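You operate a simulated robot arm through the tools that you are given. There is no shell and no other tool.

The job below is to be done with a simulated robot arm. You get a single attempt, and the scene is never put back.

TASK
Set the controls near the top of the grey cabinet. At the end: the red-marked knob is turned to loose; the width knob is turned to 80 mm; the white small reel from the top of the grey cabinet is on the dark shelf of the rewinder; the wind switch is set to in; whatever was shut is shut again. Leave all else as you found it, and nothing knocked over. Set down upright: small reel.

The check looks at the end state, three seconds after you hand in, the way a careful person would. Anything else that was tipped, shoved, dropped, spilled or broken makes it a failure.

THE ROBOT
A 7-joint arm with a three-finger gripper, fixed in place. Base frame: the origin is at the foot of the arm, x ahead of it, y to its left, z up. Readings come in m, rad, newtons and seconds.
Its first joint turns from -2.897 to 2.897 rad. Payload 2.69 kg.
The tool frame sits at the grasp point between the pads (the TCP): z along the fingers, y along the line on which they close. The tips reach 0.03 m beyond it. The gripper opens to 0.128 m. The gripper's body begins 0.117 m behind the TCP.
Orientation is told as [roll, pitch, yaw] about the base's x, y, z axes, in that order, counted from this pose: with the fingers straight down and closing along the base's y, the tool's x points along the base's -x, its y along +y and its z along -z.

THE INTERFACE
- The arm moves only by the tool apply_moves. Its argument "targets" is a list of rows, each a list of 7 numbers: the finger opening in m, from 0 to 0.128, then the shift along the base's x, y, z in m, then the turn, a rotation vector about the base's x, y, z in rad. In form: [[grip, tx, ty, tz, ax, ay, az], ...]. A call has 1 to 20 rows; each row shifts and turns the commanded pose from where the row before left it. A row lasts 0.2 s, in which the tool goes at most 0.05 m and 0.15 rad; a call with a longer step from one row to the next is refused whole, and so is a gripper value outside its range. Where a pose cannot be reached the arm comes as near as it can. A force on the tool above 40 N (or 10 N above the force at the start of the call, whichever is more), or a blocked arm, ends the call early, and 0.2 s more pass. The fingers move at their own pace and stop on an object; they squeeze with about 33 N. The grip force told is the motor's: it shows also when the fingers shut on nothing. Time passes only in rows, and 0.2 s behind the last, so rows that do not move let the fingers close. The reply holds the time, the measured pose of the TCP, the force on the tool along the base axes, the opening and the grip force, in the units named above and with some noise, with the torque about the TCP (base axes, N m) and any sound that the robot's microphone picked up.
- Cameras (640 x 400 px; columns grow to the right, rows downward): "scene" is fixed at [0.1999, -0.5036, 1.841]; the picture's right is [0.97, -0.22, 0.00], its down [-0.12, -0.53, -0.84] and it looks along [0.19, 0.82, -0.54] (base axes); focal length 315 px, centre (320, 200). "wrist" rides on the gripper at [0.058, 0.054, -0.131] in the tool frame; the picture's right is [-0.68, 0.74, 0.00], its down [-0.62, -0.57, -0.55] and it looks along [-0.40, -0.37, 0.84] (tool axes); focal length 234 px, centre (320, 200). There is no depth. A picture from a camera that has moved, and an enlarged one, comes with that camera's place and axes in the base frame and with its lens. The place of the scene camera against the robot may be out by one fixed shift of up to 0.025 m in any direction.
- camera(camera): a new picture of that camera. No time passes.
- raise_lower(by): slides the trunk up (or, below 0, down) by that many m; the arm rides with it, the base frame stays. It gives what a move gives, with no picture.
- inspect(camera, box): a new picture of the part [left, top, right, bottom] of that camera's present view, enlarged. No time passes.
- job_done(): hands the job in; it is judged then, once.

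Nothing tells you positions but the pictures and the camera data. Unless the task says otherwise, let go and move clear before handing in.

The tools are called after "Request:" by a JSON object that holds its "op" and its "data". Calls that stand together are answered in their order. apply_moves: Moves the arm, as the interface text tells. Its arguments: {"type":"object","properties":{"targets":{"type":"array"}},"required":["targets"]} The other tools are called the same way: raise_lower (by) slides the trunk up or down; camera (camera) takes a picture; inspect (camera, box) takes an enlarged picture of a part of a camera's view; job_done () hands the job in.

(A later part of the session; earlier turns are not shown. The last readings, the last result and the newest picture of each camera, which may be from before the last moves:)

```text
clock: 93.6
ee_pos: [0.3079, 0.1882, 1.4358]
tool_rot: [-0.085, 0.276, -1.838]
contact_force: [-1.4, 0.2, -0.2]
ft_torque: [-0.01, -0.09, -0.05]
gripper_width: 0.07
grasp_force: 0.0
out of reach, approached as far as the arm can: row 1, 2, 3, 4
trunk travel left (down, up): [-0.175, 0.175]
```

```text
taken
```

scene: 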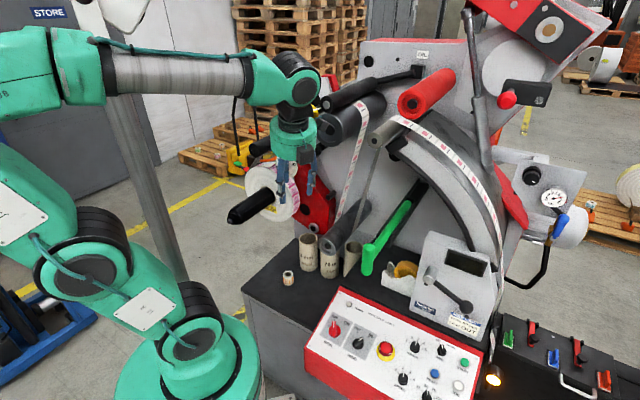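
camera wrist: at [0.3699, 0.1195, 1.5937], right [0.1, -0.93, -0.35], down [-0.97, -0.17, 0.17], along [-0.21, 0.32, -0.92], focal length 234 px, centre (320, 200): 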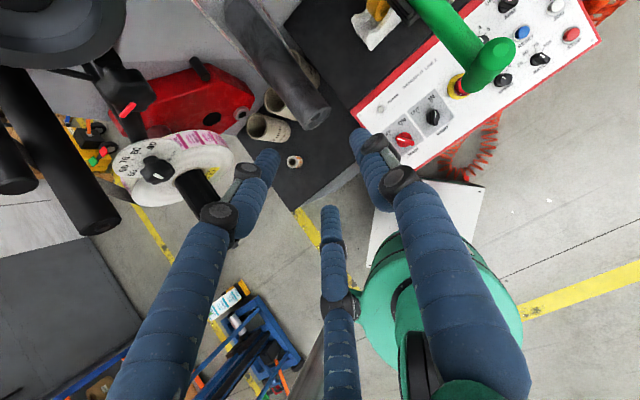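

The forearm roll is at its other limit: the wrist has ended up in its "flipped" branch. I'll go back to the open -y space and flip the wrist back properly (tool up, then over through straight to down).

Request:
{"op": "apply_moves", "data": {"targets": [[0.07, 0.0175, -0.038, 0.0035, 0, 0, 0], [0.07, 0.0175, -0.038, 0.0035, 0, 0, 0], [0.07, 0.0175, -0.038, 0.0035, 0, 0, 0], [0.07, 0.0175, -0.038, 0.0035, 0, 0, 0], [0.07, 0.0175, -0.038, 0.0035, 0, 0, 0], [0.07, 0.0175, -0.038, 0.0035, 0, 0, 0], [0.07, 0.0175, -0.038, 0.0035, 0, 0, 0], [0.07, 0.012, -0.037, 0.007, 0, 0, 0], [0.07, 0.012, -0.037, 0.007, 0, 0, 0], [0.07, 0.012, -0.037, 0.007, 0, 0, 0], [0.07, 0.012, -0.037, 0.007, 0, 0, 0], [0.07, 0.012, -0.037, 0.007, 0, 0, 0], [0.07, 0.012, -0.037, 0.007, 0, 0, 0]]}}

Request:
{"op": "camera", "data": {"camera": "scene"}}

```text
clock: 96.4
ee_pos: [0.5174, -0.2754, 1.4997]
tool_rot: [-0.059, 0.328, -1.841]
contact_force: [1.6, -0.8, -1.9]
ft_torque: [0.13, 0.15, 0.03]
gripper_width: 0.0701
grasp_force: 0.1
out of reach, approached as far as the arm can: row 7, 8, 9, 10, 11
trunk travel left (down, up): [-0.175, 0.175]
```

```text
taken
```

scene: 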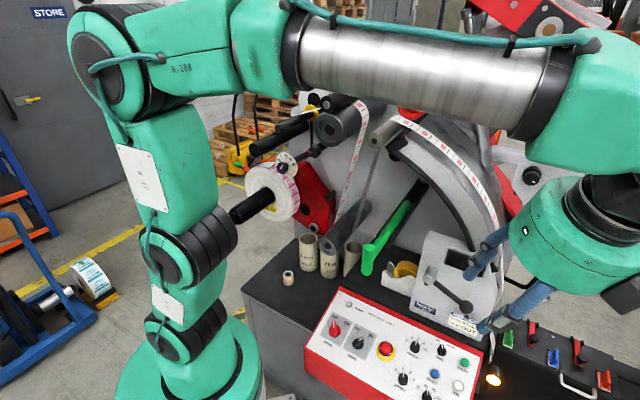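

Request:
{"op": "apply_moves", "data": {"targets": [[0.07, 0, 0, 0.005, 0.0404, -0.1316, -0.0441], [0.07, 0, 0, 0.005, 0.0404, -0.1316, -0.0441], [0.07, 0, 0, 0.005, 0.0404, -0.1316, -0.0441], [0.07, 0, 0, 0.005, 0.0404, -0.1316, -0.0441], [0.07, 0, 0, 0.005, 0.0404, -0.1316, -0.0441], [0.07, 0, 0, 0.005, 0.0404, -0.1316, -0.0441], [0.07, 0, 0, 0.005, 0.0404, -0.1316, -0.0441], [0.07, 0, 0, 0.005, 0.0404, -0.1316, -0.0441], [0.07, 0, 0, 0.005, 0.0404, -0.1316, -0.0441], [0.07, 0, 0, 0.005, 0.0404, -0.1316, -0.0441]]}}

Request:
{"op": "camera", "data": {"camera": "scene"}}

```text
clock: 98.6
ee_pos: [0.5154, -0.2757, 1.552]
tool_rot: [1.554, 0.849, -1.295]
contact_force: [-0.8, -0.2, 0.1]
ft_torque: [0.03, -0.02, -0.01]
gripper_width: 0.07
grasp_force: 0.1
trunk travel left (down, up): [-0.175, 0.175]
```

```text
taken
```

scene: 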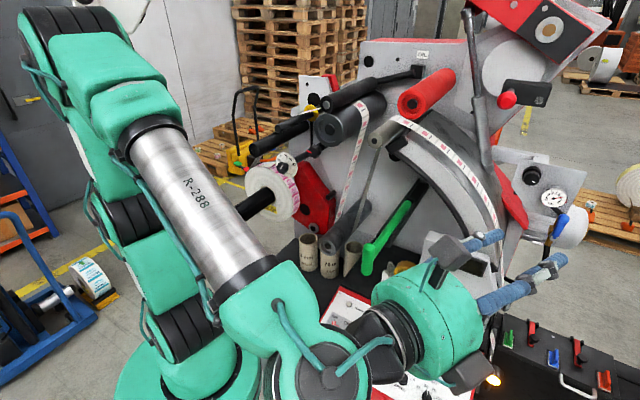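

Request:
{"op": "apply_moves", "data": {"targets": [[0.07, 0, 0, 0.015, 0.0317, -0.1033, -0.0818], [0.07, 0, 0, 0.015, 0.0317, -0.1033, -0.0818], [0.07, 0, 0, 0.015, 0.0317, -0.1033, -0.0818], [0.07, 0, 0, 0.015, 0.0317, -0.1033, -0.0818], [0.07, 0, 0, 0.015, 0.0317, -0.1033, -0.0818], [0.07, 0, 0, 0.015, 0.0317, -0.1033, -0.0818], [0.07, 0, 0, 0.015, 0.0317, -0.1033, -0.0818]]}}

Request:
{"op": "camera", "data": {"camera": "scene"}}

```text
clock: 100.4
ee_pos: [0.5066, -0.3722, 1.5928]
tool_rot: [2.585, 0.929, -1.076]
contact_force: [0.2, -1.1, 0.1]
ft_torque: [-0.02, 0.01, 0.04]
gripper_width: 0.07
grasp_force: 0.0
out of reach, approached as far as the arm can: row 6, 7
trunk travel left (down, up): [-0.175, 0.175]
stopped in row 7: the arm was blocked; the commanded pose is now the measured one
```

```text
taken
```

scene: 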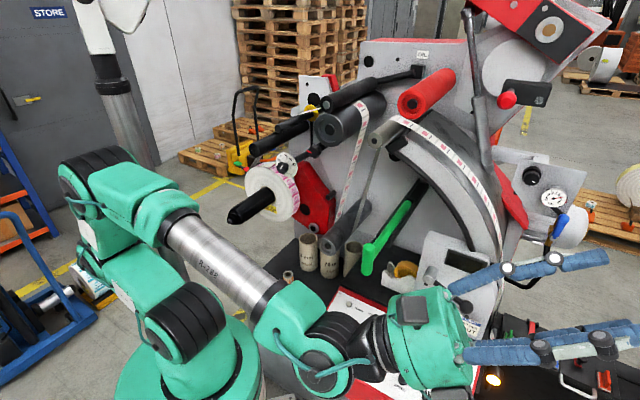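

Request:
{"op": "apply_moves", "data": {"targets": [[0.07, 0, 0, 0.02, 0.0788, 0.1086, -0.0481], [0.07, 0, 0, 0.02, 0.0788, 0.1086, -0.0481], [0.07, 0, 0, 0.02, 0.0788, 0.1086, -0.0481], [0.07, 0, 0, 0.02, 0.0788, 0.1086, -0.0481], [0.07, 0, 0, 0, 0, 0, 0]]}}

Request:
{"op": "camera", "data": {"camera": "scene"}}

```text
clock: 101.6
ee_pos: [0.5038, -0.3698, 1.6755]
tool_rot: [1.58, 1.251, -2.192]
contact_force: [-0.1, 0.4, 0.1]
ft_torque: [0.04, 0.02, -0.04]
gripper_width: 0.0703
grasp_force: 0.1
trunk travel left (down, up): [-0.175, 0.175]
```

```text
taken
```

scene: 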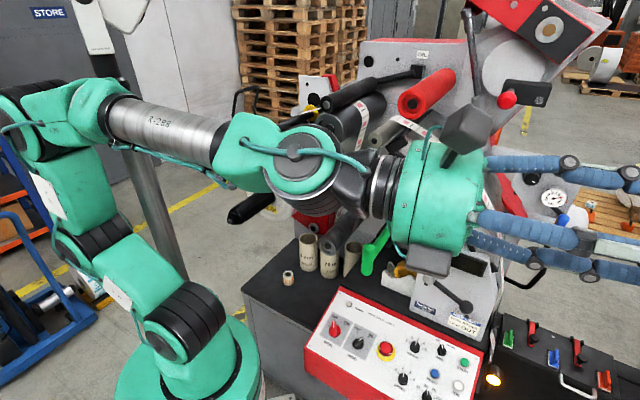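

Request:
{"op": "apply_moves", "data": {"targets": [[0.07, 0, 0, 0, 0.0865, 0.119, 0], [0.07, 0, 0, 0, 0.0865, 0.119, 0], [0.07, 0, 0, 0, 0.0865, 0.119, 0], [0.07, 0, 0, 0, 0.0865, 0.119, 0], [0.07, 0, 0, 0, 0, 0, 0]]}}

Request:
{"op": "camera", "data": {"camera": "scene"}}

```text
clock: 102.8
ee_pos: [0.519, -0.3594, 1.6799]
tool_rot: [0.638, 1.091, -3.018]
contact_force: [2.9, -1.9, -2.6]
ft_torque: [-0.01, -0.03, 0.02]
gripper_width: 0.0701
grasp_force: 0.1
out of reach, approached as far as the arm can: row 1, 2, 3
trunk travel left (down, up): [-0.175, 0.175]
```

```text
taken
```

scene: 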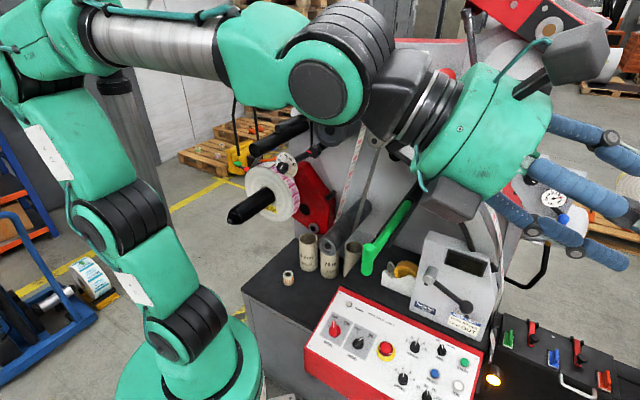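

Request:
{"op": "apply_moves", "data": {"targets": [[0.07, 0, 0, 0, 0.079, 0.116, 0], [0.07, 0, 0, 0, 0.079, 0.116, 0], [0.07, 0, 0, 0, 0.079, 0.116, 0], [0.07, 0, 0, 0, 0.079, 0.116, 0], [0.07, 0, 0, 0, 0.079, 0.116, 0], [0.07, 0, 0, 0, 0.079, 0.116, 0]]}}

Request:
{"op": "camera", "data": {"camera": "scene"}}

```text
clock: 104.2
ee_pos: [0.5109, -0.3702, 1.6409]
tool_rot: [0.337, 0.886, 3.048]
contact_force: [-1.1, 1.1, 1.3]
ft_torque: [-0.03, -0.03, -0.05]
gripper_width: 0.07
grasp_force: 0.0
out of reach, approached as far as the arm can: row 1, 2, 3, 4, 5, 6
trunk travel left (down, up): [-0.175, 0.175]
```

```text
taken
```

scene: 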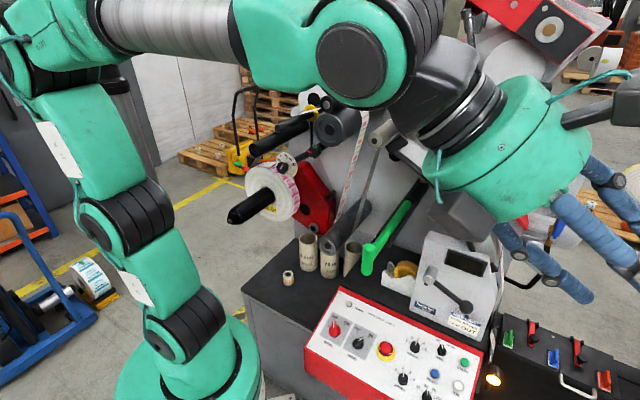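

The wrist slipped back to the flipped branch. I'll use another way: align the hand exactly with the forearm, then roll the tool so the forearm roll travels back toward zero, then bend down.

Request:
{"op": "apply_moves", "data": {"targets": [[0.07, 0.0044, -0.0146, 0.034, -0.079, -0.0937, -0.0299], [0.07, 0.0044, -0.0146, 0.034, -0.079, -0.0937, -0.0299], [0.07, 0.0044, -0.0146, 0.034, -0.079, -0.0937, -0.0299], [0.07, 0.0044, -0.0146, 0.034, -0.079, -0.0937, -0.0299], [0.07, 0.0044, -0.0146, 0.034, -0.079, -0.0937, -0.0299], [0.07, 0, 0, 0, 0, 0, 0]]}}

Request:
{"op": "camera", "data": {"camera": "scene"}}

```text
clock: 105.6
ee_pos: [0.534, -0.4452, 1.8095]
tool_rot: [1.471, 1.246, -2.363]
contact_force: [0.5, -0.3, 0.0]
ft_torque: [-0.03, 0.02, -0.01]
gripper_width: 0.07
grasp_force: 0.1
trunk travel left (down, up): [-0.175, 0.175]
```

```text
taken
```

scene: 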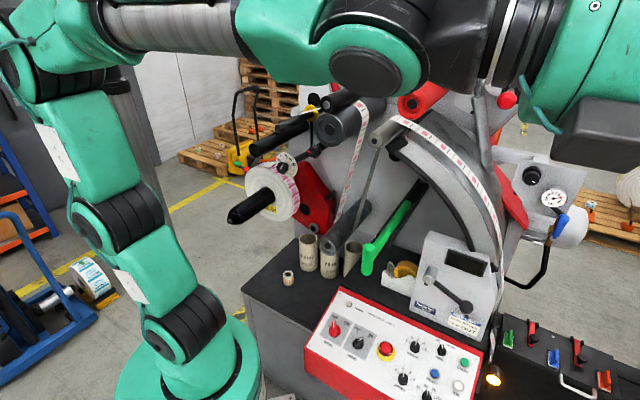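

Request:
{"op": "apply_moves", "data": {"targets": [[0.07, 0, 0, 0, 0.112, -0.093, -0.0044], [0.07, 0, 0, 0, 0.112, -0.093, -0.0044], [0.07, 0, 0, 0, 0.112, -0.093, -0.0044], [0.07, 0, 0, 0, 0.112, -0.093, -0.0044], [0.07, 0, 0, 0, 0.112, -0.093, -0.0044], [0.07, 0, 0, 0, 0.112, -0.093, -0.0044], [0.07, 0, 0, 0, 0.112, -0.093, -0.0044], [0.07, 0, 0, 0, 0.112, -0.093, -0.0044], [0.07, 0, 0, 0, 0.112, -0.093, -0.0044], [0.07, 0, 0, 0, 0.112, -0.093, -0.0044]]}}

Request:
{"op": "camera", "data": {"camera": "scene"}}

```text
clock: 107.8
ee_pos: [0.5346, -0.4441, 1.8093]
tool_rot: [-1.535, 0.434, 0.895]
contact_force: [-0.6, -0.3, -0.3]
ft_torque: [-0.01, -0.02, -0.04]
gripper_width: 0.0702
grasp_force: 0.0
trunk travel left (down, up): [-0.175, 0.175]
```

```text
taken
```

scene: 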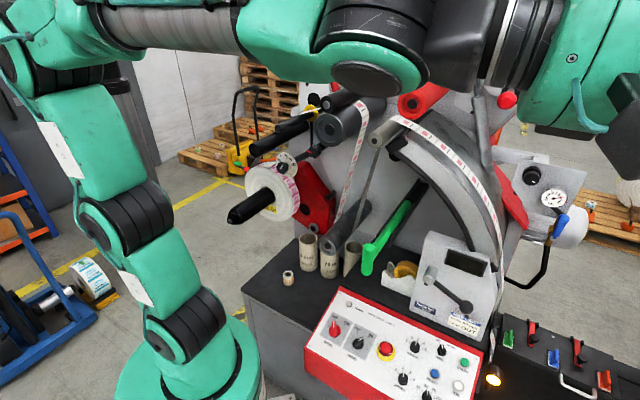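

The wrist drum rotates with about half of the roll. I continue rolling.

Request:
{"op": "apply_moves", "data": {"targets": [[0.07, 0, 0, 0, 0.112, -0.093, -0.0044], [0.07, 0, 0, 0, 0.112, -0.093, -0.0044], [0.07, 0, 0, 0, 0.112, -0.093, -0.0044], [0.07, 0, 0, 0, 0.112, -0.093, -0.0044], [0.07, 0, 0, 0, 0.112, -0.093, -0.0044], [0.07, 0, 0, 0, 0.112, -0.093, -0.0044], [0.07, 0, 0, 0, 0.112, -0.093, -0.0044], [0.07, 0, 0, 0, 0.112, -0.093, -0.0044], [0.07, 0, 0, 0, 0.112, -0.093, -0.0044], [0.07, 0, 0, 0, 0.112, -0.093, -0.0044], [0.07, 0, 0, 0, 0.112, -0.093, -0.0044], [0.07, 0, 0, 0, 0.112, -0.093, -0.0044], [0.07, 0, 0, 0, 0.112, -0.093, -0.0044], [0.07, 0, 0, 0, 0.112, -0.093, -0.0044], [0.07, 0, 0, 0, 0.112, -0.093, -0.0044], [0.07, 0, 0, 0, 0.112, -0.093, -0.0044], [0.07, 0, 0, 0, 0.112, -0.093, -0.0044], [0.07, 0, 0, 0, 0.112, -0.093, -0.0044]]}}

Request:
{"op": "camera", "data": {"camera": "scene"}}

```text
clock: 111.6
ee_pos: [0.535, -0.4439, 1.8099]
tool_rot: [1.525, -0.955, -2.227]
contact_force: [0.2, 0.5, 1.0]
ft_torque: [0.01, 0.04, 0.04]
gripper_width: 0.07
grasp_force: 0.1
trunk travel left (down, up): [-0.175, 0.175]
```

```text
taken
```

scene: 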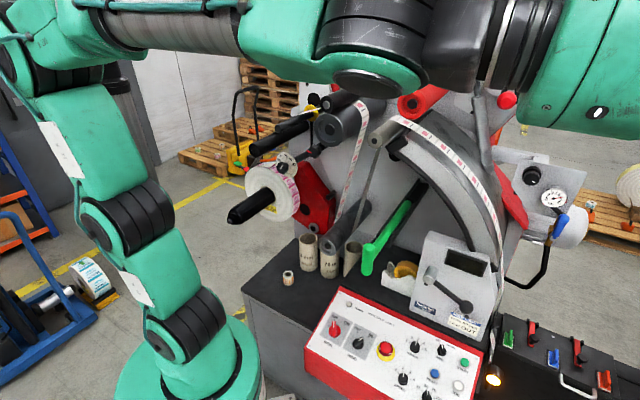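

The drum axis is now vertical, so bending sideways to -y should use the other branch. I bend the hand toward -y, then cone it round to down.

Request:
{"op": "apply_moves", "data": {"targets": [[0.07, -0.027, -0.034, 0, 0, 0, -0.145], [0.07, -0.033, -0.028, 0, 0, 0, -0.145], [0.07, -0.037, -0.022, 0, 0, 0, -0.145], [0.07, -0.04, -0.016, 0, 0, 0, -0.145], [0.07, -0.042, -0.01, 0, 0, 0, -0.145], [0.07, -0.043, -0.004, 0, 0, 0, -0.145]]}}

Request:
{"op": "camera", "data": {"camera": "scene"}}

```text
clock: 113.0
ee_pos: [0.324, -0.5482, 1.8158]
tool_rot: [1.58, -0.954, -3.086]
contact_force: [0.2, -0.3, 0.0]
ft_torque: [-0.03, 0.0, -0.01]
gripper_width: 0.0697
grasp_force: 0.0
out of reach, approached as far as the arm can: row 1
trunk travel left (down, up): [-0.175, 0.175]
```

```text
taken
```

scene: 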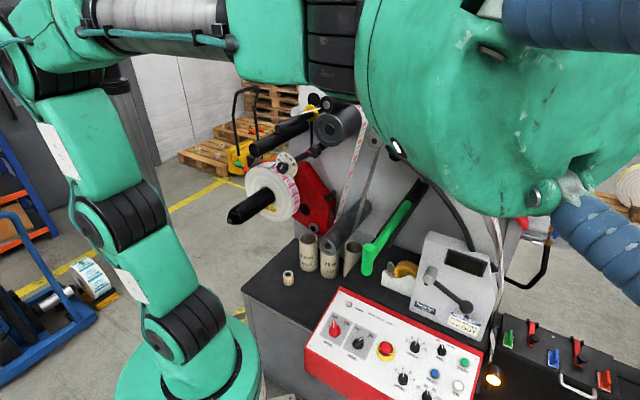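

Request:
{"op": "apply_moves", "data": {"targets": [[0.07, 0.006, 0.004, -0.032, 0.112, -0.093, -0.0044], [0.07, 0.008, 0.006, -0.032, 0.112, -0.093, -0.0044], [0.07, 0.01, 0.009, -0.031, 0.112, -0.093, -0.0044], [0.07, 0.012, 0.013, -0.028, 0.112, -0.093, -0.0044], [0.07, 0.015, 0.017, -0.025, 0.112, -0.093, -0.0044], [0.07, 0.016, 0.02, -0.022, 0.112, -0.093, -0.0044], [0.07, 0.018, 0.022, -0.018, 0.112, -0.093, -0.0044], [0.07, 0.018, 0.024, -0.014, 0.112, -0.093, -0.0044], [0.07, 0.018, 0.025, -0.01, 0.112, -0.093, -0.0044], [0.07, 0.018, 0.025, -0.006, 0.112, -0.093, -0.0044]]}}

Request:
{"op": "camera", "data": {"camera": "scene"}}

```text
clock: 115.2
ee_pos: [0.4625, -0.3813, 1.599]
tool_rot: [0.687, 0.293, -2.76]
contact_force: [0.0, 0.1, -0.3]
ft_torque: [0.02, 0.01, 0.02]
gripper_width: 0.0699
grasp_force: 0.0
trunk travel left (down, up): [-0.175, 0.175]
```

```text
taken
```

scene: 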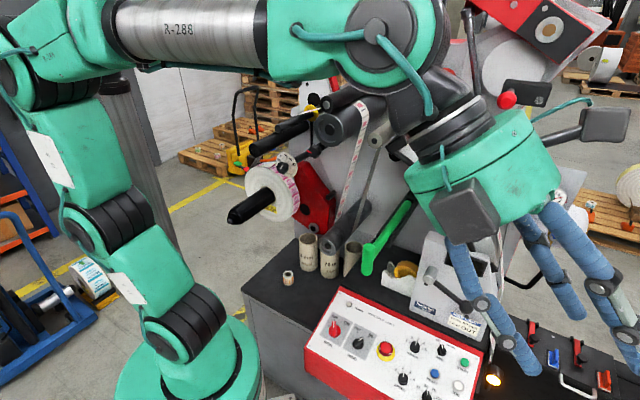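

The forearm label is now upright as at the start: back in the good branch. I bend the tool straight down to confirm.

Request:
{"op": "apply_moves", "data": {"targets": [[0.07, -0.025, 0.02, -0.016, 0.096, 0.1155, 0], [0.07, -0.025, 0.02, -0.012, 0.096, 0.1155, 0], [0.07, -0.025, 0.02, -0.008, 0.096, 0.1155, 0], [0.07, -0.02, 0.02, -0.004, 0.096, 0.1155, 0], [0.07, -0.02, 0.02, 0, 0.096, 0.1155, 0], [0.07, 0, 0, 0, 0, 0, 0]]}}

Request:
{"op": "camera", "data": {"camera": "scene"}}

```text
clock: 116.6
ee_pos: [0.3461, -0.2818, 1.5588]
tool_rot: [0.039, -0.101, -2.822]
contact_force: [0.8, -0.7, -0.5]
ft_torque: [0.02, 0.01, 0.02]
gripper_width: 0.0703
grasp_force: 0.1
trunk travel left (down, up): [-0.175, 0.175]
```

```text
taken
```

scene: 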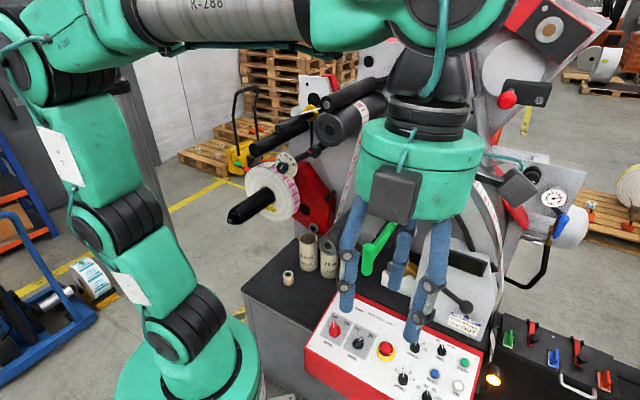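

Good configuration restored. I level the tool, turn the yaw for the reel grasp, and test freedom while rising clear.

Request:
{"op": "apply_moves", "data": {"targets": [[0.07, 0.01, 0.03, 0, 0.0686, -0.0834, 0], [0.07, 0.01, 0.03, 0, 0, 0, 0.141], [0.07, 0.01, 0.03, 0, 0, 0, 0.141], [0.07, 0.01, 0.03, 0, 0, 0, 0.141], [0.07, 0.01, 0.03, 0, 0, 0, 0.141], [0.07, 0.01, 0.03, 0, 0, 0, 0.141], [0.07, 0.01, 0.03, 0, 0, 0, 0.141], [0.07, 0, 0, 0, 0, 0, 0]]}}

Request:
{"op": "camera", "data": {"camera": "wrist"}}

```text
clock: 118.4
ee_pos: [0.4175, -0.0697, 1.5575]
tool_rot: [0.0, -0.002, -1.973]
contact_force: [0.2, -0.2, -0.2]
ft_torque: [-0.02, 0.04, 0.01]
gripper_width: 0.07
grasp_force: 0.0
trunk travel left (down, up): [-0.175, 0.175]
```

```text
taken
camera wrist: at [0.4892, -0.0362, 1.6885], right [0.41, -0.91, 0.0], down [-0.76, -0.34, 0.55], along [-0.5, -0.23, -0.84], focal length 234 px, centre (320, 200)
```

wrist: 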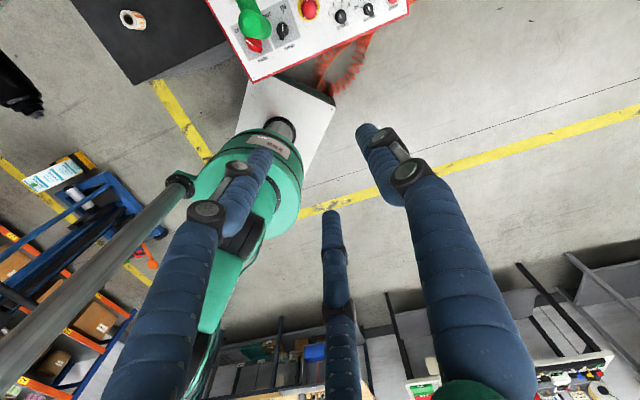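

Free. Now across to (0.24, 0.33, 1.5), in front of the left side.

Request:
{"op": "apply_moves", "data": {"targets": [[0.07, -0.0175, 0.04, -0.005, 0, 0, 0], [0.07, -0.0175, 0.04, -0.005, 0, 0, 0], [0.07, -0.0175, 0.04, -0.005, 0, 0, 0], [0.07, -0.0175, 0.04, -0.005, 0, 0, 0], [0.07, -0.0175, 0.04, -0.005, 0, 0, 0], [0.07, -0.0175, 0.04, -0.005, 0, 0, 0], [0.07, -0.0175, 0.04, -0.005, 0, 0, 0], [0.07, -0.0175, 0.04, -0.005, 0, 0, 0], [0.07, -0.0175, 0.04, -0.005, 0, 0, 0], [0.07, -0.0175, 0.035, -0.005, 0, 0, 0], [0.07, 0, 0, 0, 0, 0, 0]]}}

Request:
{"op": "camera", "data": {"camera": "wrist"}}

Request:
{"op": "camera", "data": {"camera": "scene"}}

```text
clock: 120.8
ee_pos: [0.2408, 0.323, 1.5091]
tool_rot: [0.002, -0.001, -1.974]
contact_force: [0.4, 0.7, -0.2]
ft_torque: [-0.07, 0.01, 0.04]
gripper_width: 0.0699
grasp_force: 0.1
trunk travel left (down, up): [-0.175, 0.175]
```

```text
taken
camera wrist: at [0.3142, 0.3563, 1.6404], right [0.41, -0.91, 0.0], down [-0.76, -0.34, 0.55], along [-0.5, -0.23, -0.84], focal length 234 px, centre (320, 200)
```

wrist: 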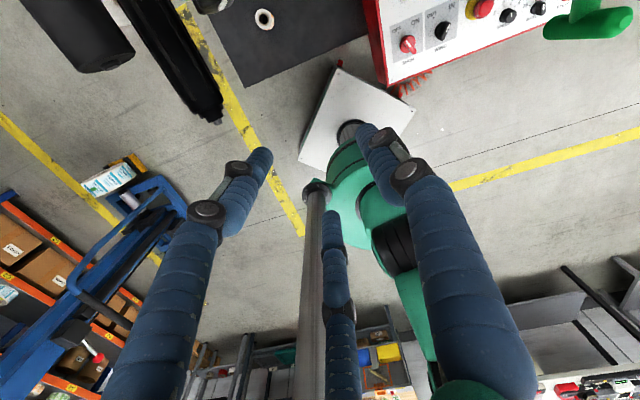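

```text
taken
```

scene: 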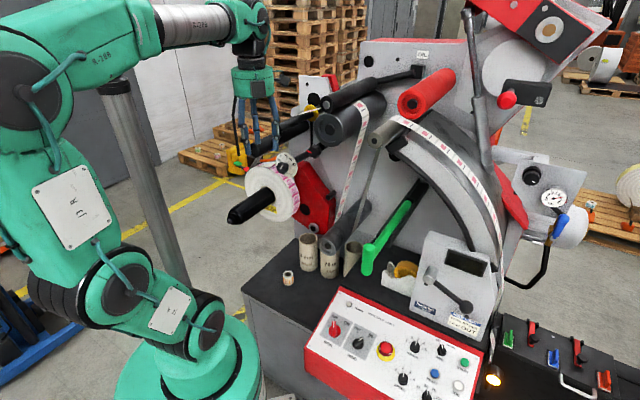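

Descending in front of the cabinet's left part now; spindle and rollers are clear of this corridor.

Request:
{"op": "apply_moves", "data": {"targets": [[0.07, 0, 0, -0.045, 0, 0, 0], [0.07, 0, 0, -0.045, 0, 0, 0], [0.07, 0, 0, -0.045, 0, 0, 0], [0.07, 0, 0, -0.045, 0, 0, 0], [0.07, 0, 0, -0.045, 0, 0, 0], [0.07, 0, 0, -0.045, 0, 0, 0], [0.07, 0, 0, -0.045, 0, 0, 0], [0.07, 0, 0, -0.045, 0, 0, 0], [0.07, 0, 0, -0.045, 0, 0, 0], [0.07, 0, 0, -0.045, 0, 0, 0]]}}

Request:
{"op": "camera", "data": {"camera": "wrist"}}

Request:
{"op": "camera", "data": {"camera": "scene"}}

```text
clock: 123.0
ee_pos: [0.2421, 0.3218, 1.0554]
tool_rot: [0.002, 0.002, -1.975]
contact_force: [0.1, 0.0, 0.0]
ft_torque: [-0.04, -0.01, 0.0]
gripper_width: 0.07
grasp_force: 0.1
trunk travel left (down, up): [-0.175, 0.175]
```

```text
taken
camera wrist: at [0.3138, 0.3545, 1.1871], right [0.41, -0.91, 0.0], down [-0.76, -0.34, 0.55], along [-0.5, -0.23, -0.84], focal length 234 px, centre (320, 200)
```

wrist: 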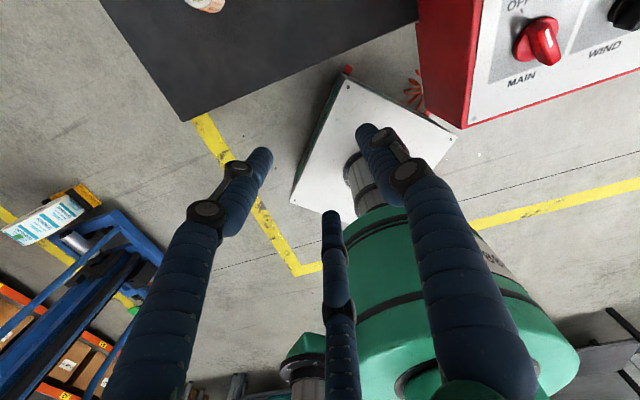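

```text
taken
```

scene: 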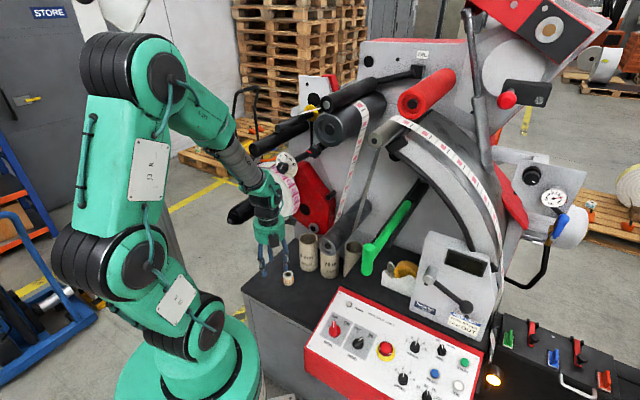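

I tilt forward and approach to a pre-grasp 12 cm short of the reel.

Request:
{"op": "apply_moves", "data": {"targets": [[0.07, 0.0067, 0.0257, -0.036, 0.132, -0.0565, 0], [0.07, 0.0067, 0.0257, -0.036, 0.132, -0.0565, 0], [0.07, 0.0067, 0.0257, -0.036, 0.132, -0.0565, 0], [0.07, 0.0067, 0.0257, -0.036, 0.132, -0.0565, 0], [0.07, 0.0067, 0.0257, -0.036, 0, 0, 0], [0.07, 0.0067, 0.0257, -0.03, 0, 0, 0], [0.07, 0, 0, 0, 0, 0, 0]]}}

Request:
{"op": "camera", "data": {"camera": "wrist"}}

Request:
{"op": "camera", "data": {"camera": "scene"}}

```text
clock: 124.6
ee_pos: [0.2682, 0.4693, 0.863]
tool_rot: [0.043, 0.567, -1.877]
contact_force: [3.4, -0.2, -0.3]
ft_torque: [0.11, 0.37, -0.06]
gripper_width: 0.0698
grasp_force: 0.0
out of reach, approached as far as the arm can: row 4, 5
trunk travel left (down, up): [-0.175, 0.175]
```

```text
taken
camera wrist: at [0.3088, 0.4347, 1.0069], right [0.52, -0.78, -0.34], down [-0.8, -0.59, 0.11], along [-0.28, 0.21, -0.93], focal length 234 px, centre (320, 200)
```

wrist: 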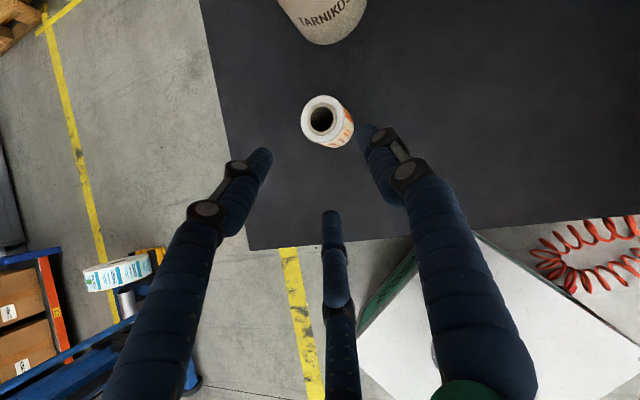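

```text
taken
```

scene: 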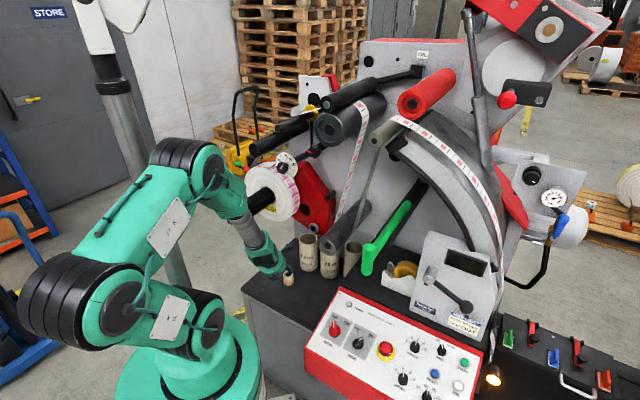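

The reel stands right ahead, top at about z 0.745, the mat at about 0.68. I open a bit more, centre on it, and advance most of the way.

Request:
{"op": "apply_moves", "data": {"targets": [[0.085, 0.012, 0.0, 0, 0, 0, 0], [0.085, 0.006, 0.015, -0.0253, 0, 0, 0], [0.085, 0.006, 0.015, -0.0253, 0, 0, 0], [0.085, 0.006, 0.015, -0.0253, 0, 0, 0], [0.085, 0, 0, 0, 0, 0, 0]]}}

Request:
{"op": "camera", "data": {"camera": "wrist"}}

Request:
{"op": "inspect", "data": {"camera": "scene", "box": [220, 200, 360, 320]}}

```text
clock: 125.8
ee_pos: [0.3062, 0.5162, 0.7898]
tool_rot: [0.0, 0.572, -1.974]
contact_force: [0.4, 0.6, 0.7]
ft_torque: [0.0, 0.0, -0.01]
gripper_width: 0.0851
grasp_force: 0.0
trunk travel left (down, up): [-0.175, 0.175]
```

```text
taken
camera wrist: at [0.347, 0.4741, 0.9309], right [0.45, -0.81, -0.37], down [-0.84, -0.53, 0.13], along [-0.3, 0.25, -0.92], focal length 234 px, centre (320, 200)
```

wrist: 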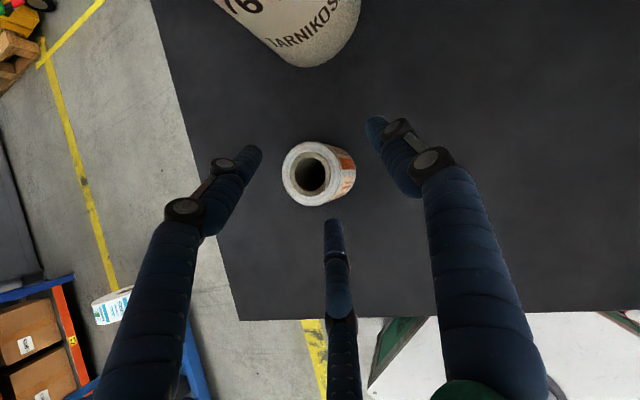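

```text
3.33 times, centred on (290, 260) of scene
camera zoom: at [0.1999, -0.5036, 1.841], right [0.97, -0.22, 0.0], down [-0.12, -0.53, -0.84], along [0.19, 0.82, -0.54], focal length 1051 px, centre (420, 0)
```

zoom: 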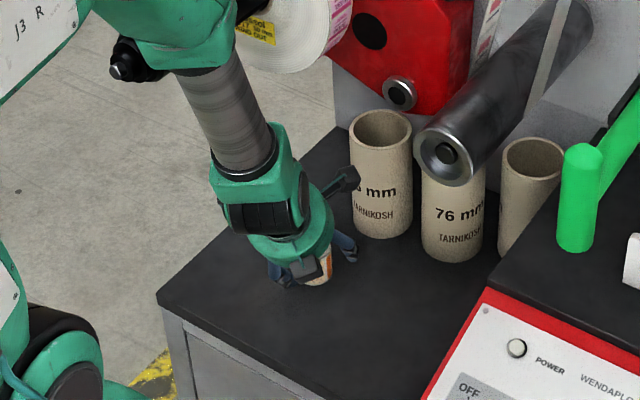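

Request:
{"op": "apply_moves", "data": {"targets": [[0.085, -0.014, -0.003, -0.001, 0, 0, 0], [0.085, 0.006, 0.014, -0.0235, 0, 0, 0], [0.085, 0, 0, 0, 0, 0, 0]]}}

Request:
{"op": "camera", "data": {"camera": "wrist"}}

```text
clock: 126.6
ee_pos: [0.3052, 0.5243, 0.7672]
tool_rot: [-0.009, 0.572, -1.973]
contact_force: [-12.3, -7.8, 21.0]
ft_torque: [-0.76, 1.31, 0.07]
gripper_width: 0.095
grasp_force: 6.4
out of reach, approached as far as the arm can: row 1, 2
trunk travel left (down, up): [-0.175, 0.175]
```

```text
taken
camera wrist: at [0.3468, 0.4834, 0.9098], right [0.46, -0.81, -0.37], down [-0.84, -0.53, 0.13], along [-0.3, 0.25, -0.92], focal length 234 px, centre (320, 200)
```

wrist: 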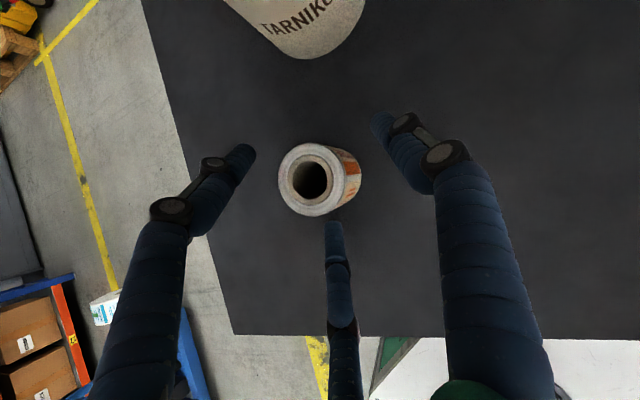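

A fingertip touched the reel's top rim – it is still upright. I back off at once along the tool.

Request:
{"op": "apply_moves", "data": {"targets": [[0.095, -0.006, -0.015, 0.0253, 0, 0, 0], [0.095, -0.006, -0.015, 0.0253, 0, 0, 0], [0.095, 0, 0, 0, 0, 0, 0]]}}

Request:
{"op": "camera", "data": {"camera": "wrist"}}

```text
clock: 127.4
ee_pos: [0.2938, 0.4942, 0.8169]
tool_rot: [0.001, 0.574, -1.974]
contact_force: [-0.2, -1.0, 0.5]
ft_torque: [0.01, -0.03, 0.01]
gripper_width: 0.095
grasp_force: 0.1
trunk travel left (down, up): [-0.175, 0.175]
```

```text
taken
camera wrist: at [0.3343, 0.4533, 0.9598], right [0.45, -0.81, -0.37], down [-0.84, -0.53, 0.13], along [-0.29, 0.25, -0.92], focal length 234 px, centre (320, 200)
```

wrist: 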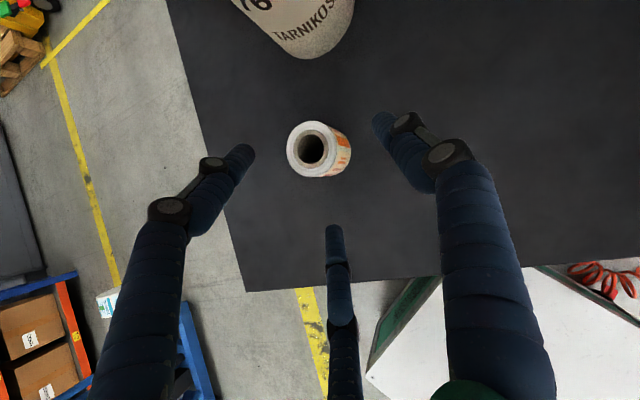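

The earlier touch was a lower fingertip on the mat (mat ≈ 0.712), not the reel. To gain reach, I move aside to a clear spot, raise the trunk 0.12 m, then come back down.

Request:
{"op": "apply_moves", "data": {"targets": [[0.08, 0.012, -0.036, 0.005, 0, 0, 0], [0.08, 0.012, -0.036, 0.005, 0, 0, 0], [0.08, 0.012, -0.036, 0.005, 0, 0, 0], [0.08, 0, 0, 0, 0, 0, 0]]}}

Request:
{"op": "raise_lower", "data": {"by": 0.12}}

Request:
{"op": "camera", "data": {"camera": "scene"}}

Request:
{"op": "camera", "data": {"camera": "wrist"}}

```text
clock: 128.4
ee_pos: [0.3275, 0.3855, 0.8317]
tool_rot: [0.001, 0.575, -1.974]
contact_force: [0.9, 0.3, 0.1]
ft_torque: [0.0, 0.01, -0.01]
gripper_width: 0.0802
grasp_force: 0.0
trunk travel left (down, up): [-0.175, 0.175]
```

```text
clock: 129.9
ee_pos: [0.3268, 0.3849, 0.9504]
tool_rot: [0.001, 0.572, -1.973]
contact_force: [-0.5, 0.3, 1.1]
ft_torque: [0.02, -0.01, 0.03]
gripper_width: 0.0797
grasp_force: 0.0
trunk travel left (down, up): [-0.295, 0.055]
```

```text
taken
```

scene: 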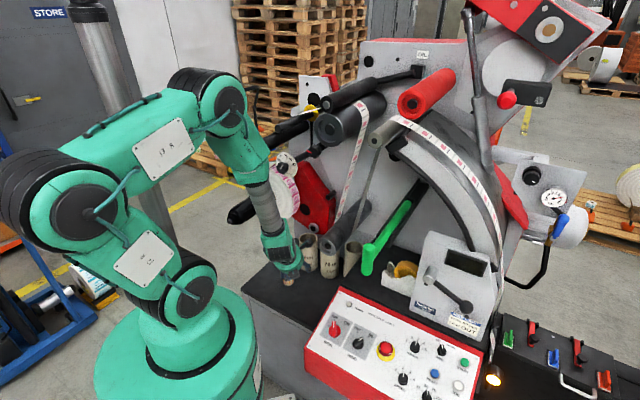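

```text
taken
camera wrist: at [0.3675, 0.3445, 1.0924], right [0.45, -0.81, -0.37], down [-0.84, -0.53, 0.13], along [-0.29, 0.25, -0.92], focal length 234 px, centre (320, 200)
```

wrist: 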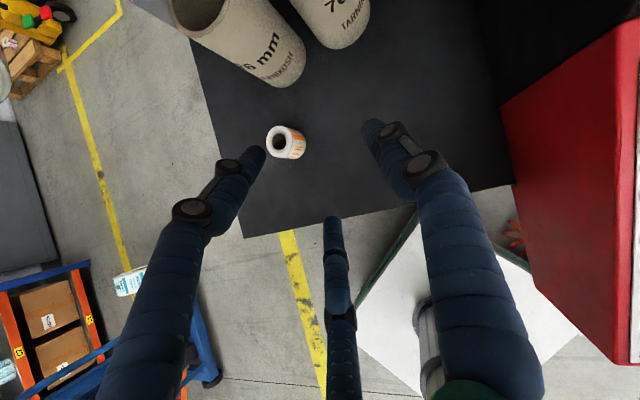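

Now down again and back toward the reel to a 6 cm stand-off.

Request:
{"op": "apply_moves", "data": {"targets": [[0.08, 0, 0, -0.045, 0, 0, 0], [0.08, 0, 0, -0.045, 0, 0, 0], [0.08, 0, 0, -0.044, 0, 0, 0], [0.08, -0.0116, 0.0368, 0, 0, 0, 0], [0.08, -0.0116, 0.0368, 0, 0, 0, 0], [0.08, -0.0116, 0.0368, 0, 0, 0, 0], [0.08, 0, 0, 0, 0, 0, 0]]}}

Request:
{"op": "camera", "data": {"camera": "wrist"}}

```text
clock: 131.5
ee_pos: [0.3064, 0.4938, 0.8205]
tool_rot: [-0.017, 0.568, -1.975]
contact_force: [-0.4, -0.1, 0.5]
ft_torque: [-0.03, 0.02, 0.0]
gripper_width: 0.08
grasp_force: 0.1
out of reach, approached as far as the arm can: row 5, 6
trunk travel left (down, up): [-0.295, 0.055]
```

```text
taken
camera wrist: at [0.3504, 0.4534, 0.9623], right [0.46, -0.81, -0.38], down [-0.83, -0.54, 0.14], along [-0.31, 0.25, -0.92], focal length 234 px, centre (320, 200)
```

wrist: 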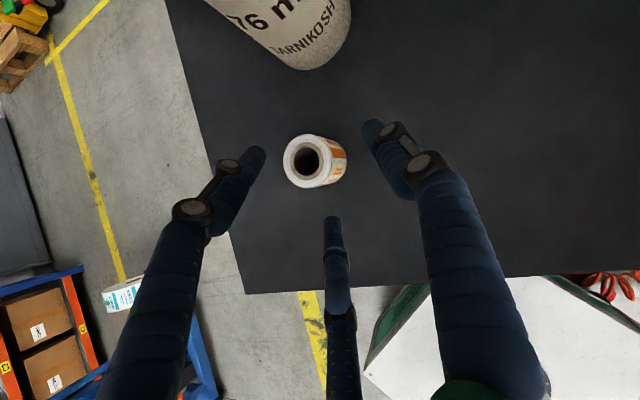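

The wrist is nearly straight here, which is why reach is limited; a lower trunk makes the forearm flatter. I back out, rise, then lower the trunk.

Request:
{"op": "apply_moves", "data": {"targets": [[0.08, 0.007, -0.036, 0.01, 0, 0, 0], [0.08, 0.007, -0.036, 0.01, 0, 0, 0], [0.08, 0.0, -0.036, 0.02, 0, 0, 0], [0.08, -0.005, -0.01, 0.04, 0, 0, 0], [0.08, -0.005, -0.01, 0.04, 0, 0, 0], [0.08, 0, 0, 0.045, 0, 0, 0], [0.08, 0, 0, 0.045, 0, 0, 0], [0.08, 0, 0, 0.045, 0, 0, 0], [0.08, 0, 0, 0.045, 0, 0, 0]]}}

Request:
{"op": "camera", "data": {"camera": "scene"}}

```text
clock: 133.5
ee_pos: [0.3083, 0.3621, 1.1191]
tool_rot: [0.002, 0.572, -1.975]
contact_force: [-0.1, -0.5, 0.1]
ft_torque: [0.03, -0.02, -0.02]
gripper_width: 0.0803
grasp_force: 0.1
trunk travel left (down, up): [-0.295, 0.055]
```

```text
taken
```

scene: 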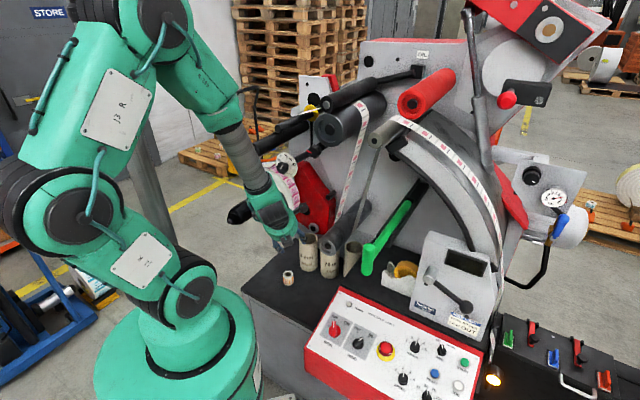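

Request:
{"op": "raise_lower", "data": {"by": -0.27}}

Request:
{"op": "camera", "data": {"camera": "scene"}}

```text
clock: 136.3
ee_pos: [0.3095, 0.3622, 0.8485]
tool_rot: [0.001, 0.571, -1.974]
contact_force: [-0.4, 0.1, -0.8]
ft_torque: [-0.01, 0.02, -0.01]
gripper_width: 0.08
grasp_force: 0.2
trunk travel left (down, up): [-0.025, 0.325]
```

```text
taken
```

scene: 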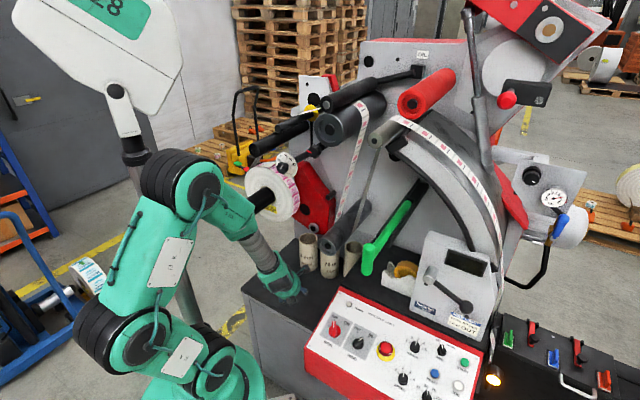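

Now I approach the reel again to the stand-off.

Request:
{"op": "apply_moves", "data": {"targets": [[0.08, -0.004, 0.033, -0.01, 0, 0, 0], [0.08, -0.004, 0.033, -0.01, 0, 0, 0], [0.08, -0.004, 0.033, -0.01, 0, 0, 0], [0.08, -0.004, 0.033, -0.006, 0, 0, 0], [0.08, 0, 0, 0, 0, 0, 0]]}}

Request:
{"op": "camera", "data": {"camera": "wrist"}}

Request:
{"op": "camera", "data": {"camera": "scene"}}

```text
clock: 137.5
ee_pos: [0.2906, 0.495, 0.8121]
tool_rot: [0.001, 0.572, -1.974]
contact_force: [-0.4, -0.2, -0.7]
ft_torque: [-0.01, -0.02, 0.01]
gripper_width: 0.0799
grasp_force: 0.1
trunk travel left (down, up): [-0.025, 0.325]
```

```text
taken
camera wrist: at [0.3324, 0.4544, 0.9539], right [0.45, -0.81, -0.37], down [-0.84, -0.53, 0.13], along [-0.29, 0.25, -0.92], focal length 234 px, centre (320, 200)
```

wrist: 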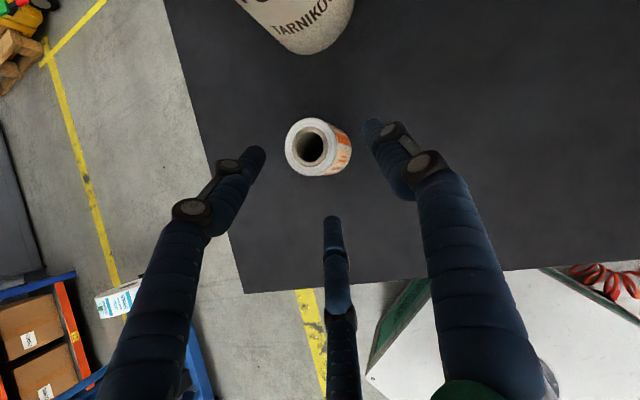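

```text
taken
```

scene: 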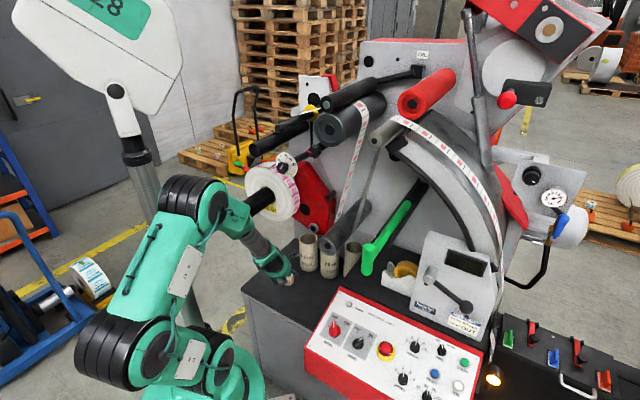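

Reached cleanly. Reel is on the tool axis within 4 mm. I advance the last 6 cm.

Request:
{"op": "apply_moves", "data": {"targets": [[0.08, 0.005, 0.011, -0.0168, 0, 0, 0], [0.08, 0.005, 0.011, -0.0168, 0, 0, 0], [0.08, 0.0045, 0.01, -0.0155, 0, 0, 0], [0.08, 0, 0, 0, 0, 0, 0]]}}

Request:
{"op": "camera", "data": {"camera": "wrist"}}

Request:
{"op": "inspect", "data": {"camera": "scene", "box": [220, 220, 340, 310]}}

```text
clock: 138.5
ee_pos: [0.3063, 0.5259, 0.7629]
tool_rot: [0.003, 0.573, -1.973]
contact_force: [-1.2, -3.2, 3.2]
ft_torque: [-0.17, 0.14, 0.07]
gripper_width: 0.0833
grasp_force: 0.7
trunk travel left (down, up): [-0.025, 0.325]
```

```text
taken
camera wrist: at [0.3479, 0.4862, 0.9051], right [0.45, -0.81, -0.36], down [-0.84, -0.53, 0.13], along [-0.29, 0.25, -0.92], focal length 234 px, centre (320, 200)
```

wrist: 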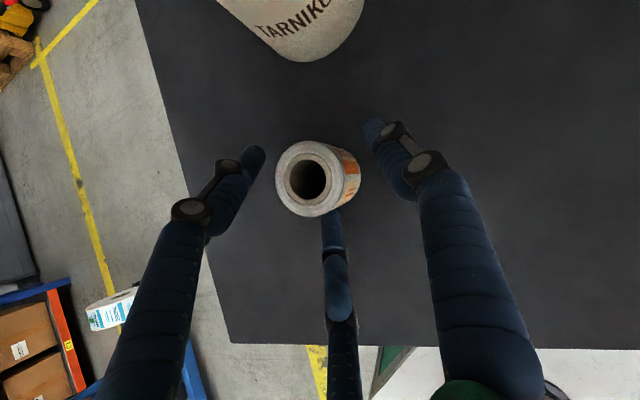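

```text
4.44 times, centred on (280, 265) of scene
camera zoom: at [0.1999, -0.5036, 1.841], right [0.97, -0.22, 0.0], down [-0.12, -0.53, -0.84], along [0.19, 0.82, -0.54], focal length 1401 px, centre (498, -89)
```

zoom: 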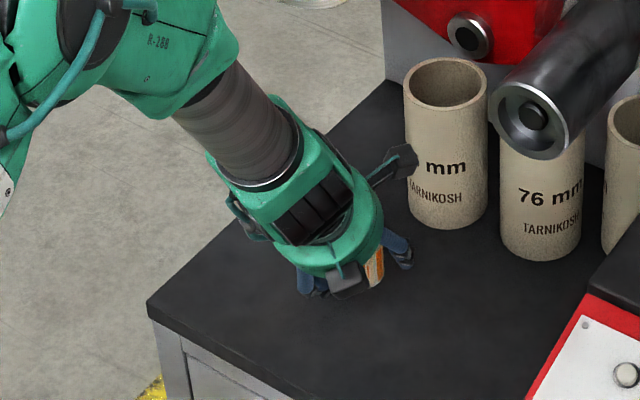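

Fingers are around the reel. I lift 2 mm off the mat and close gently.

Request:
{"op": "apply_moves", "data": {"targets": [[0.075, 0.001, 0.002, 0.003, 0, 0, 0], [0.055, 0, 0, 0, 0, 0, 0], [0.04, 0, 0, 0, 0, 0, 0], [0.03, 0, 0, 0, 0, 0, 0]]}}

Request:
{"op": "camera", "data": {"camera": "wrist"}}

Request:
{"op": "inspect", "data": {"camera": "scene", "box": [220, 220, 340, 310]}}

```text
clock: 139.5
ee_pos: [0.3084, 0.5284, 0.7672]
tool_rot: [0.001, 0.575, -1.973]
contact_force: [0.4, 0.7, 5.7]
ft_torque: [-0.08, -0.05, 0.0]
gripper_width: 0.0551
grasp_force: 32.6
trunk travel left (down, up): [-0.025, 0.325]
```

```text
taken
camera wrist: at [0.3489, 0.4882, 0.9091], right [0.45, -0.81, -0.37], down [-0.84, -0.53, 0.13], along [-0.29, 0.25, -0.92], focal length 234 px, centre (320, 200)
```

wrist: 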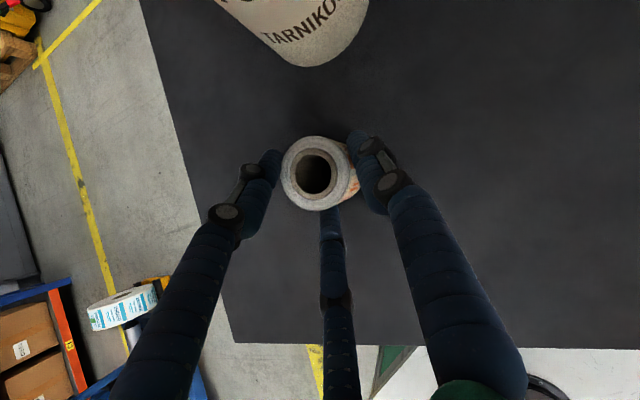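

```text
4.44 times, centred on (280, 265) of scene
camera zoom: at [0.1999, -0.5036, 1.841], right [0.97, -0.22, 0.0], down [-0.12, -0.53, -0.84], along [0.19, 0.82, -0.54], focal length 1401 px, centre (498, -89)
```

zoom: 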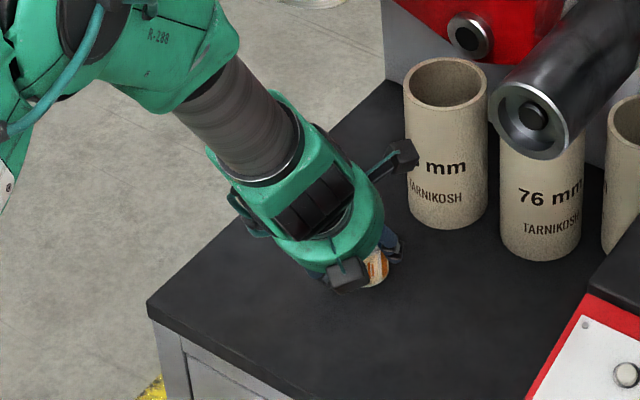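

Gripped (55 mm). I lift 3 cm and check.

Request:
{"op": "apply_moves", "data": {"targets": [[0.03, 0, 0, 0.015, 0, 0, 0], [0.03, 0, 0, 0.02, 0, 0, 0], [0.03, 0, 0, 0, 0, 0, 0]]}}

Request:
{"op": "inspect", "data": {"camera": "wrist", "box": [240, 90, 420, 260]}}

Request:
{"op": "inspect", "data": {"camera": "scene", "box": [220, 220, 340, 310]}}

```text
clock: 140.3
ee_pos: [0.3079, 0.5297, 0.8012]
tool_rot: [0.001, 0.572, -1.975]
contact_force: [0.4, 1.2, 0.0]
ft_torque: [0.02, -0.02, 0.0]
gripper_width: 0.0298
grasp_force: 0.1
trunk travel left (down, up): [-0.025, 0.325]
```

```text
2.35 times, centred on (330, 175) of wrist
camera zoom: at [0.3481, 0.4882, 0.9433], right [0.45, -0.81, -0.37], down [-0.84, -0.53, 0.13], along [-0.29, 0.25, -0.92], focal length 551 px, centre (296, 259)
```

zoom: 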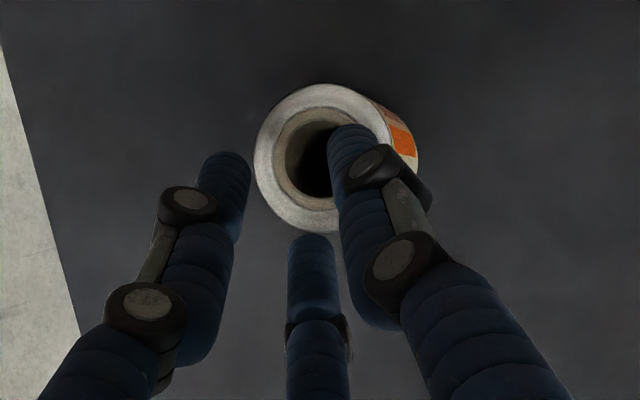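

```text
4.44 times, centred on (280, 265) of scene
camera zoom: at [0.1999, -0.5036, 1.841], right [0.97, -0.22, 0.0], down [-0.12, -0.53, -0.84], along [0.19, 0.82, -0.54], focal length 1401 px, centre (498, -89)
```

zoom: 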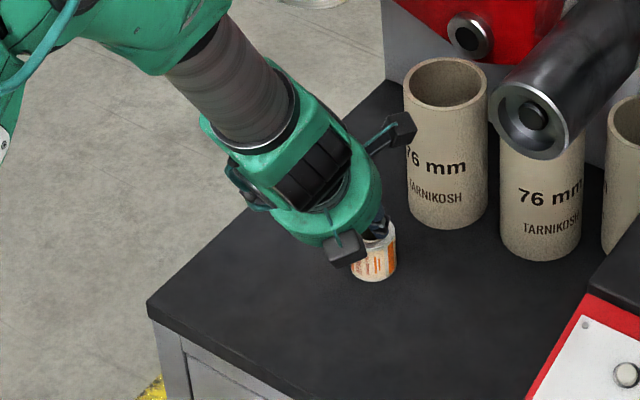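

The shallow, slanted grip slipped off; the reel stayed standing (shifted about 2 cm). I back off, open, and stand the tool steeper (15° tilt) for a deeper grip.

Request:
{"op": "apply_moves", "data": {"targets": [[0.03, -0.008, -0.019, 0.032, 0, 0, 0], [0.08, -0.004, -0.01, 0.016, 0, 0, 0], [0.08, 0, 0, 0.01, -0.095, 0.041, 0], [0.08, 0, 0, 0.0, -0.095, 0.041, 0], [0.08, 0, 0, 0.0, -0.095, 0.041, 0], [0.08, 0, 0, 0, 0, 0, 0]]}}

Request:
{"op": "camera", "data": {"camera": "wrist"}}

Request:
{"op": "inspect", "data": {"camera": "scene", "box": [160, 140, 360, 310]}}

```text
clock: 141.7
ee_pos: [0.2961, 0.5, 0.8658]
tool_rot: [0.003, 0.397, -1.974]
contact_force: [-1.8, -1.5, 1.6]
ft_torque: [0.11, -0.08, -0.05]
gripper_width: 0.0799
grasp_force: 0.0
out of reach, approached as far as the arm can: row 4, 5
trunk travel left (down, up): [-0.025, 0.325]
```

```text
taken
camera wrist: at [0.3464, 0.4824, 1.0096], right [0.43, -0.86, -0.26], down [-0.83, -0.49, 0.27], along [-0.36, 0.1, -0.93], focal length 234 px, centre (320, 200)
```

wrist: 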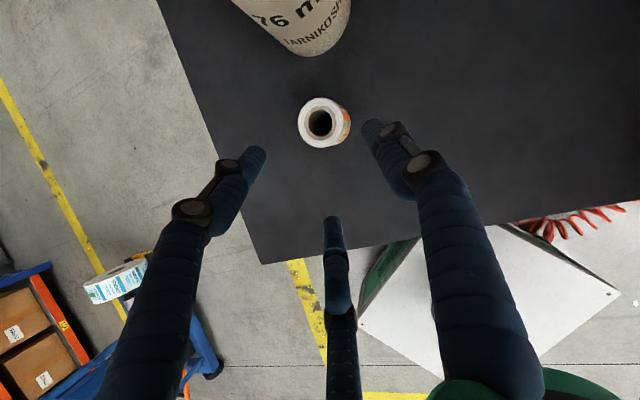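

```text
2.35 times, centred on (260, 225) of scene
camera zoom: at [0.1999, -0.5036, 1.841], right [0.97, -0.22, 0.0], down [-0.12, -0.53, -0.84], along [0.19, 0.82, -0.54], focal length 742 px, centre (461, 141)
```

zoom: 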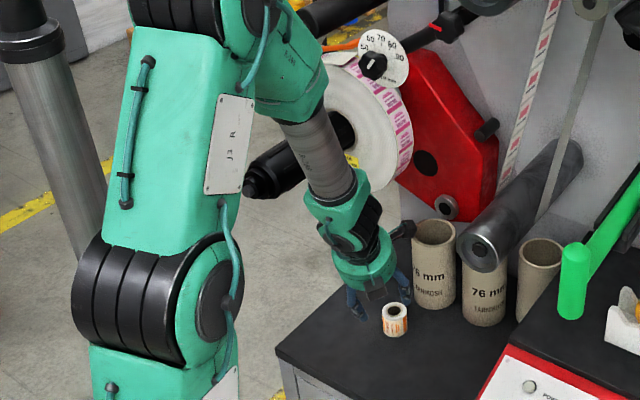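

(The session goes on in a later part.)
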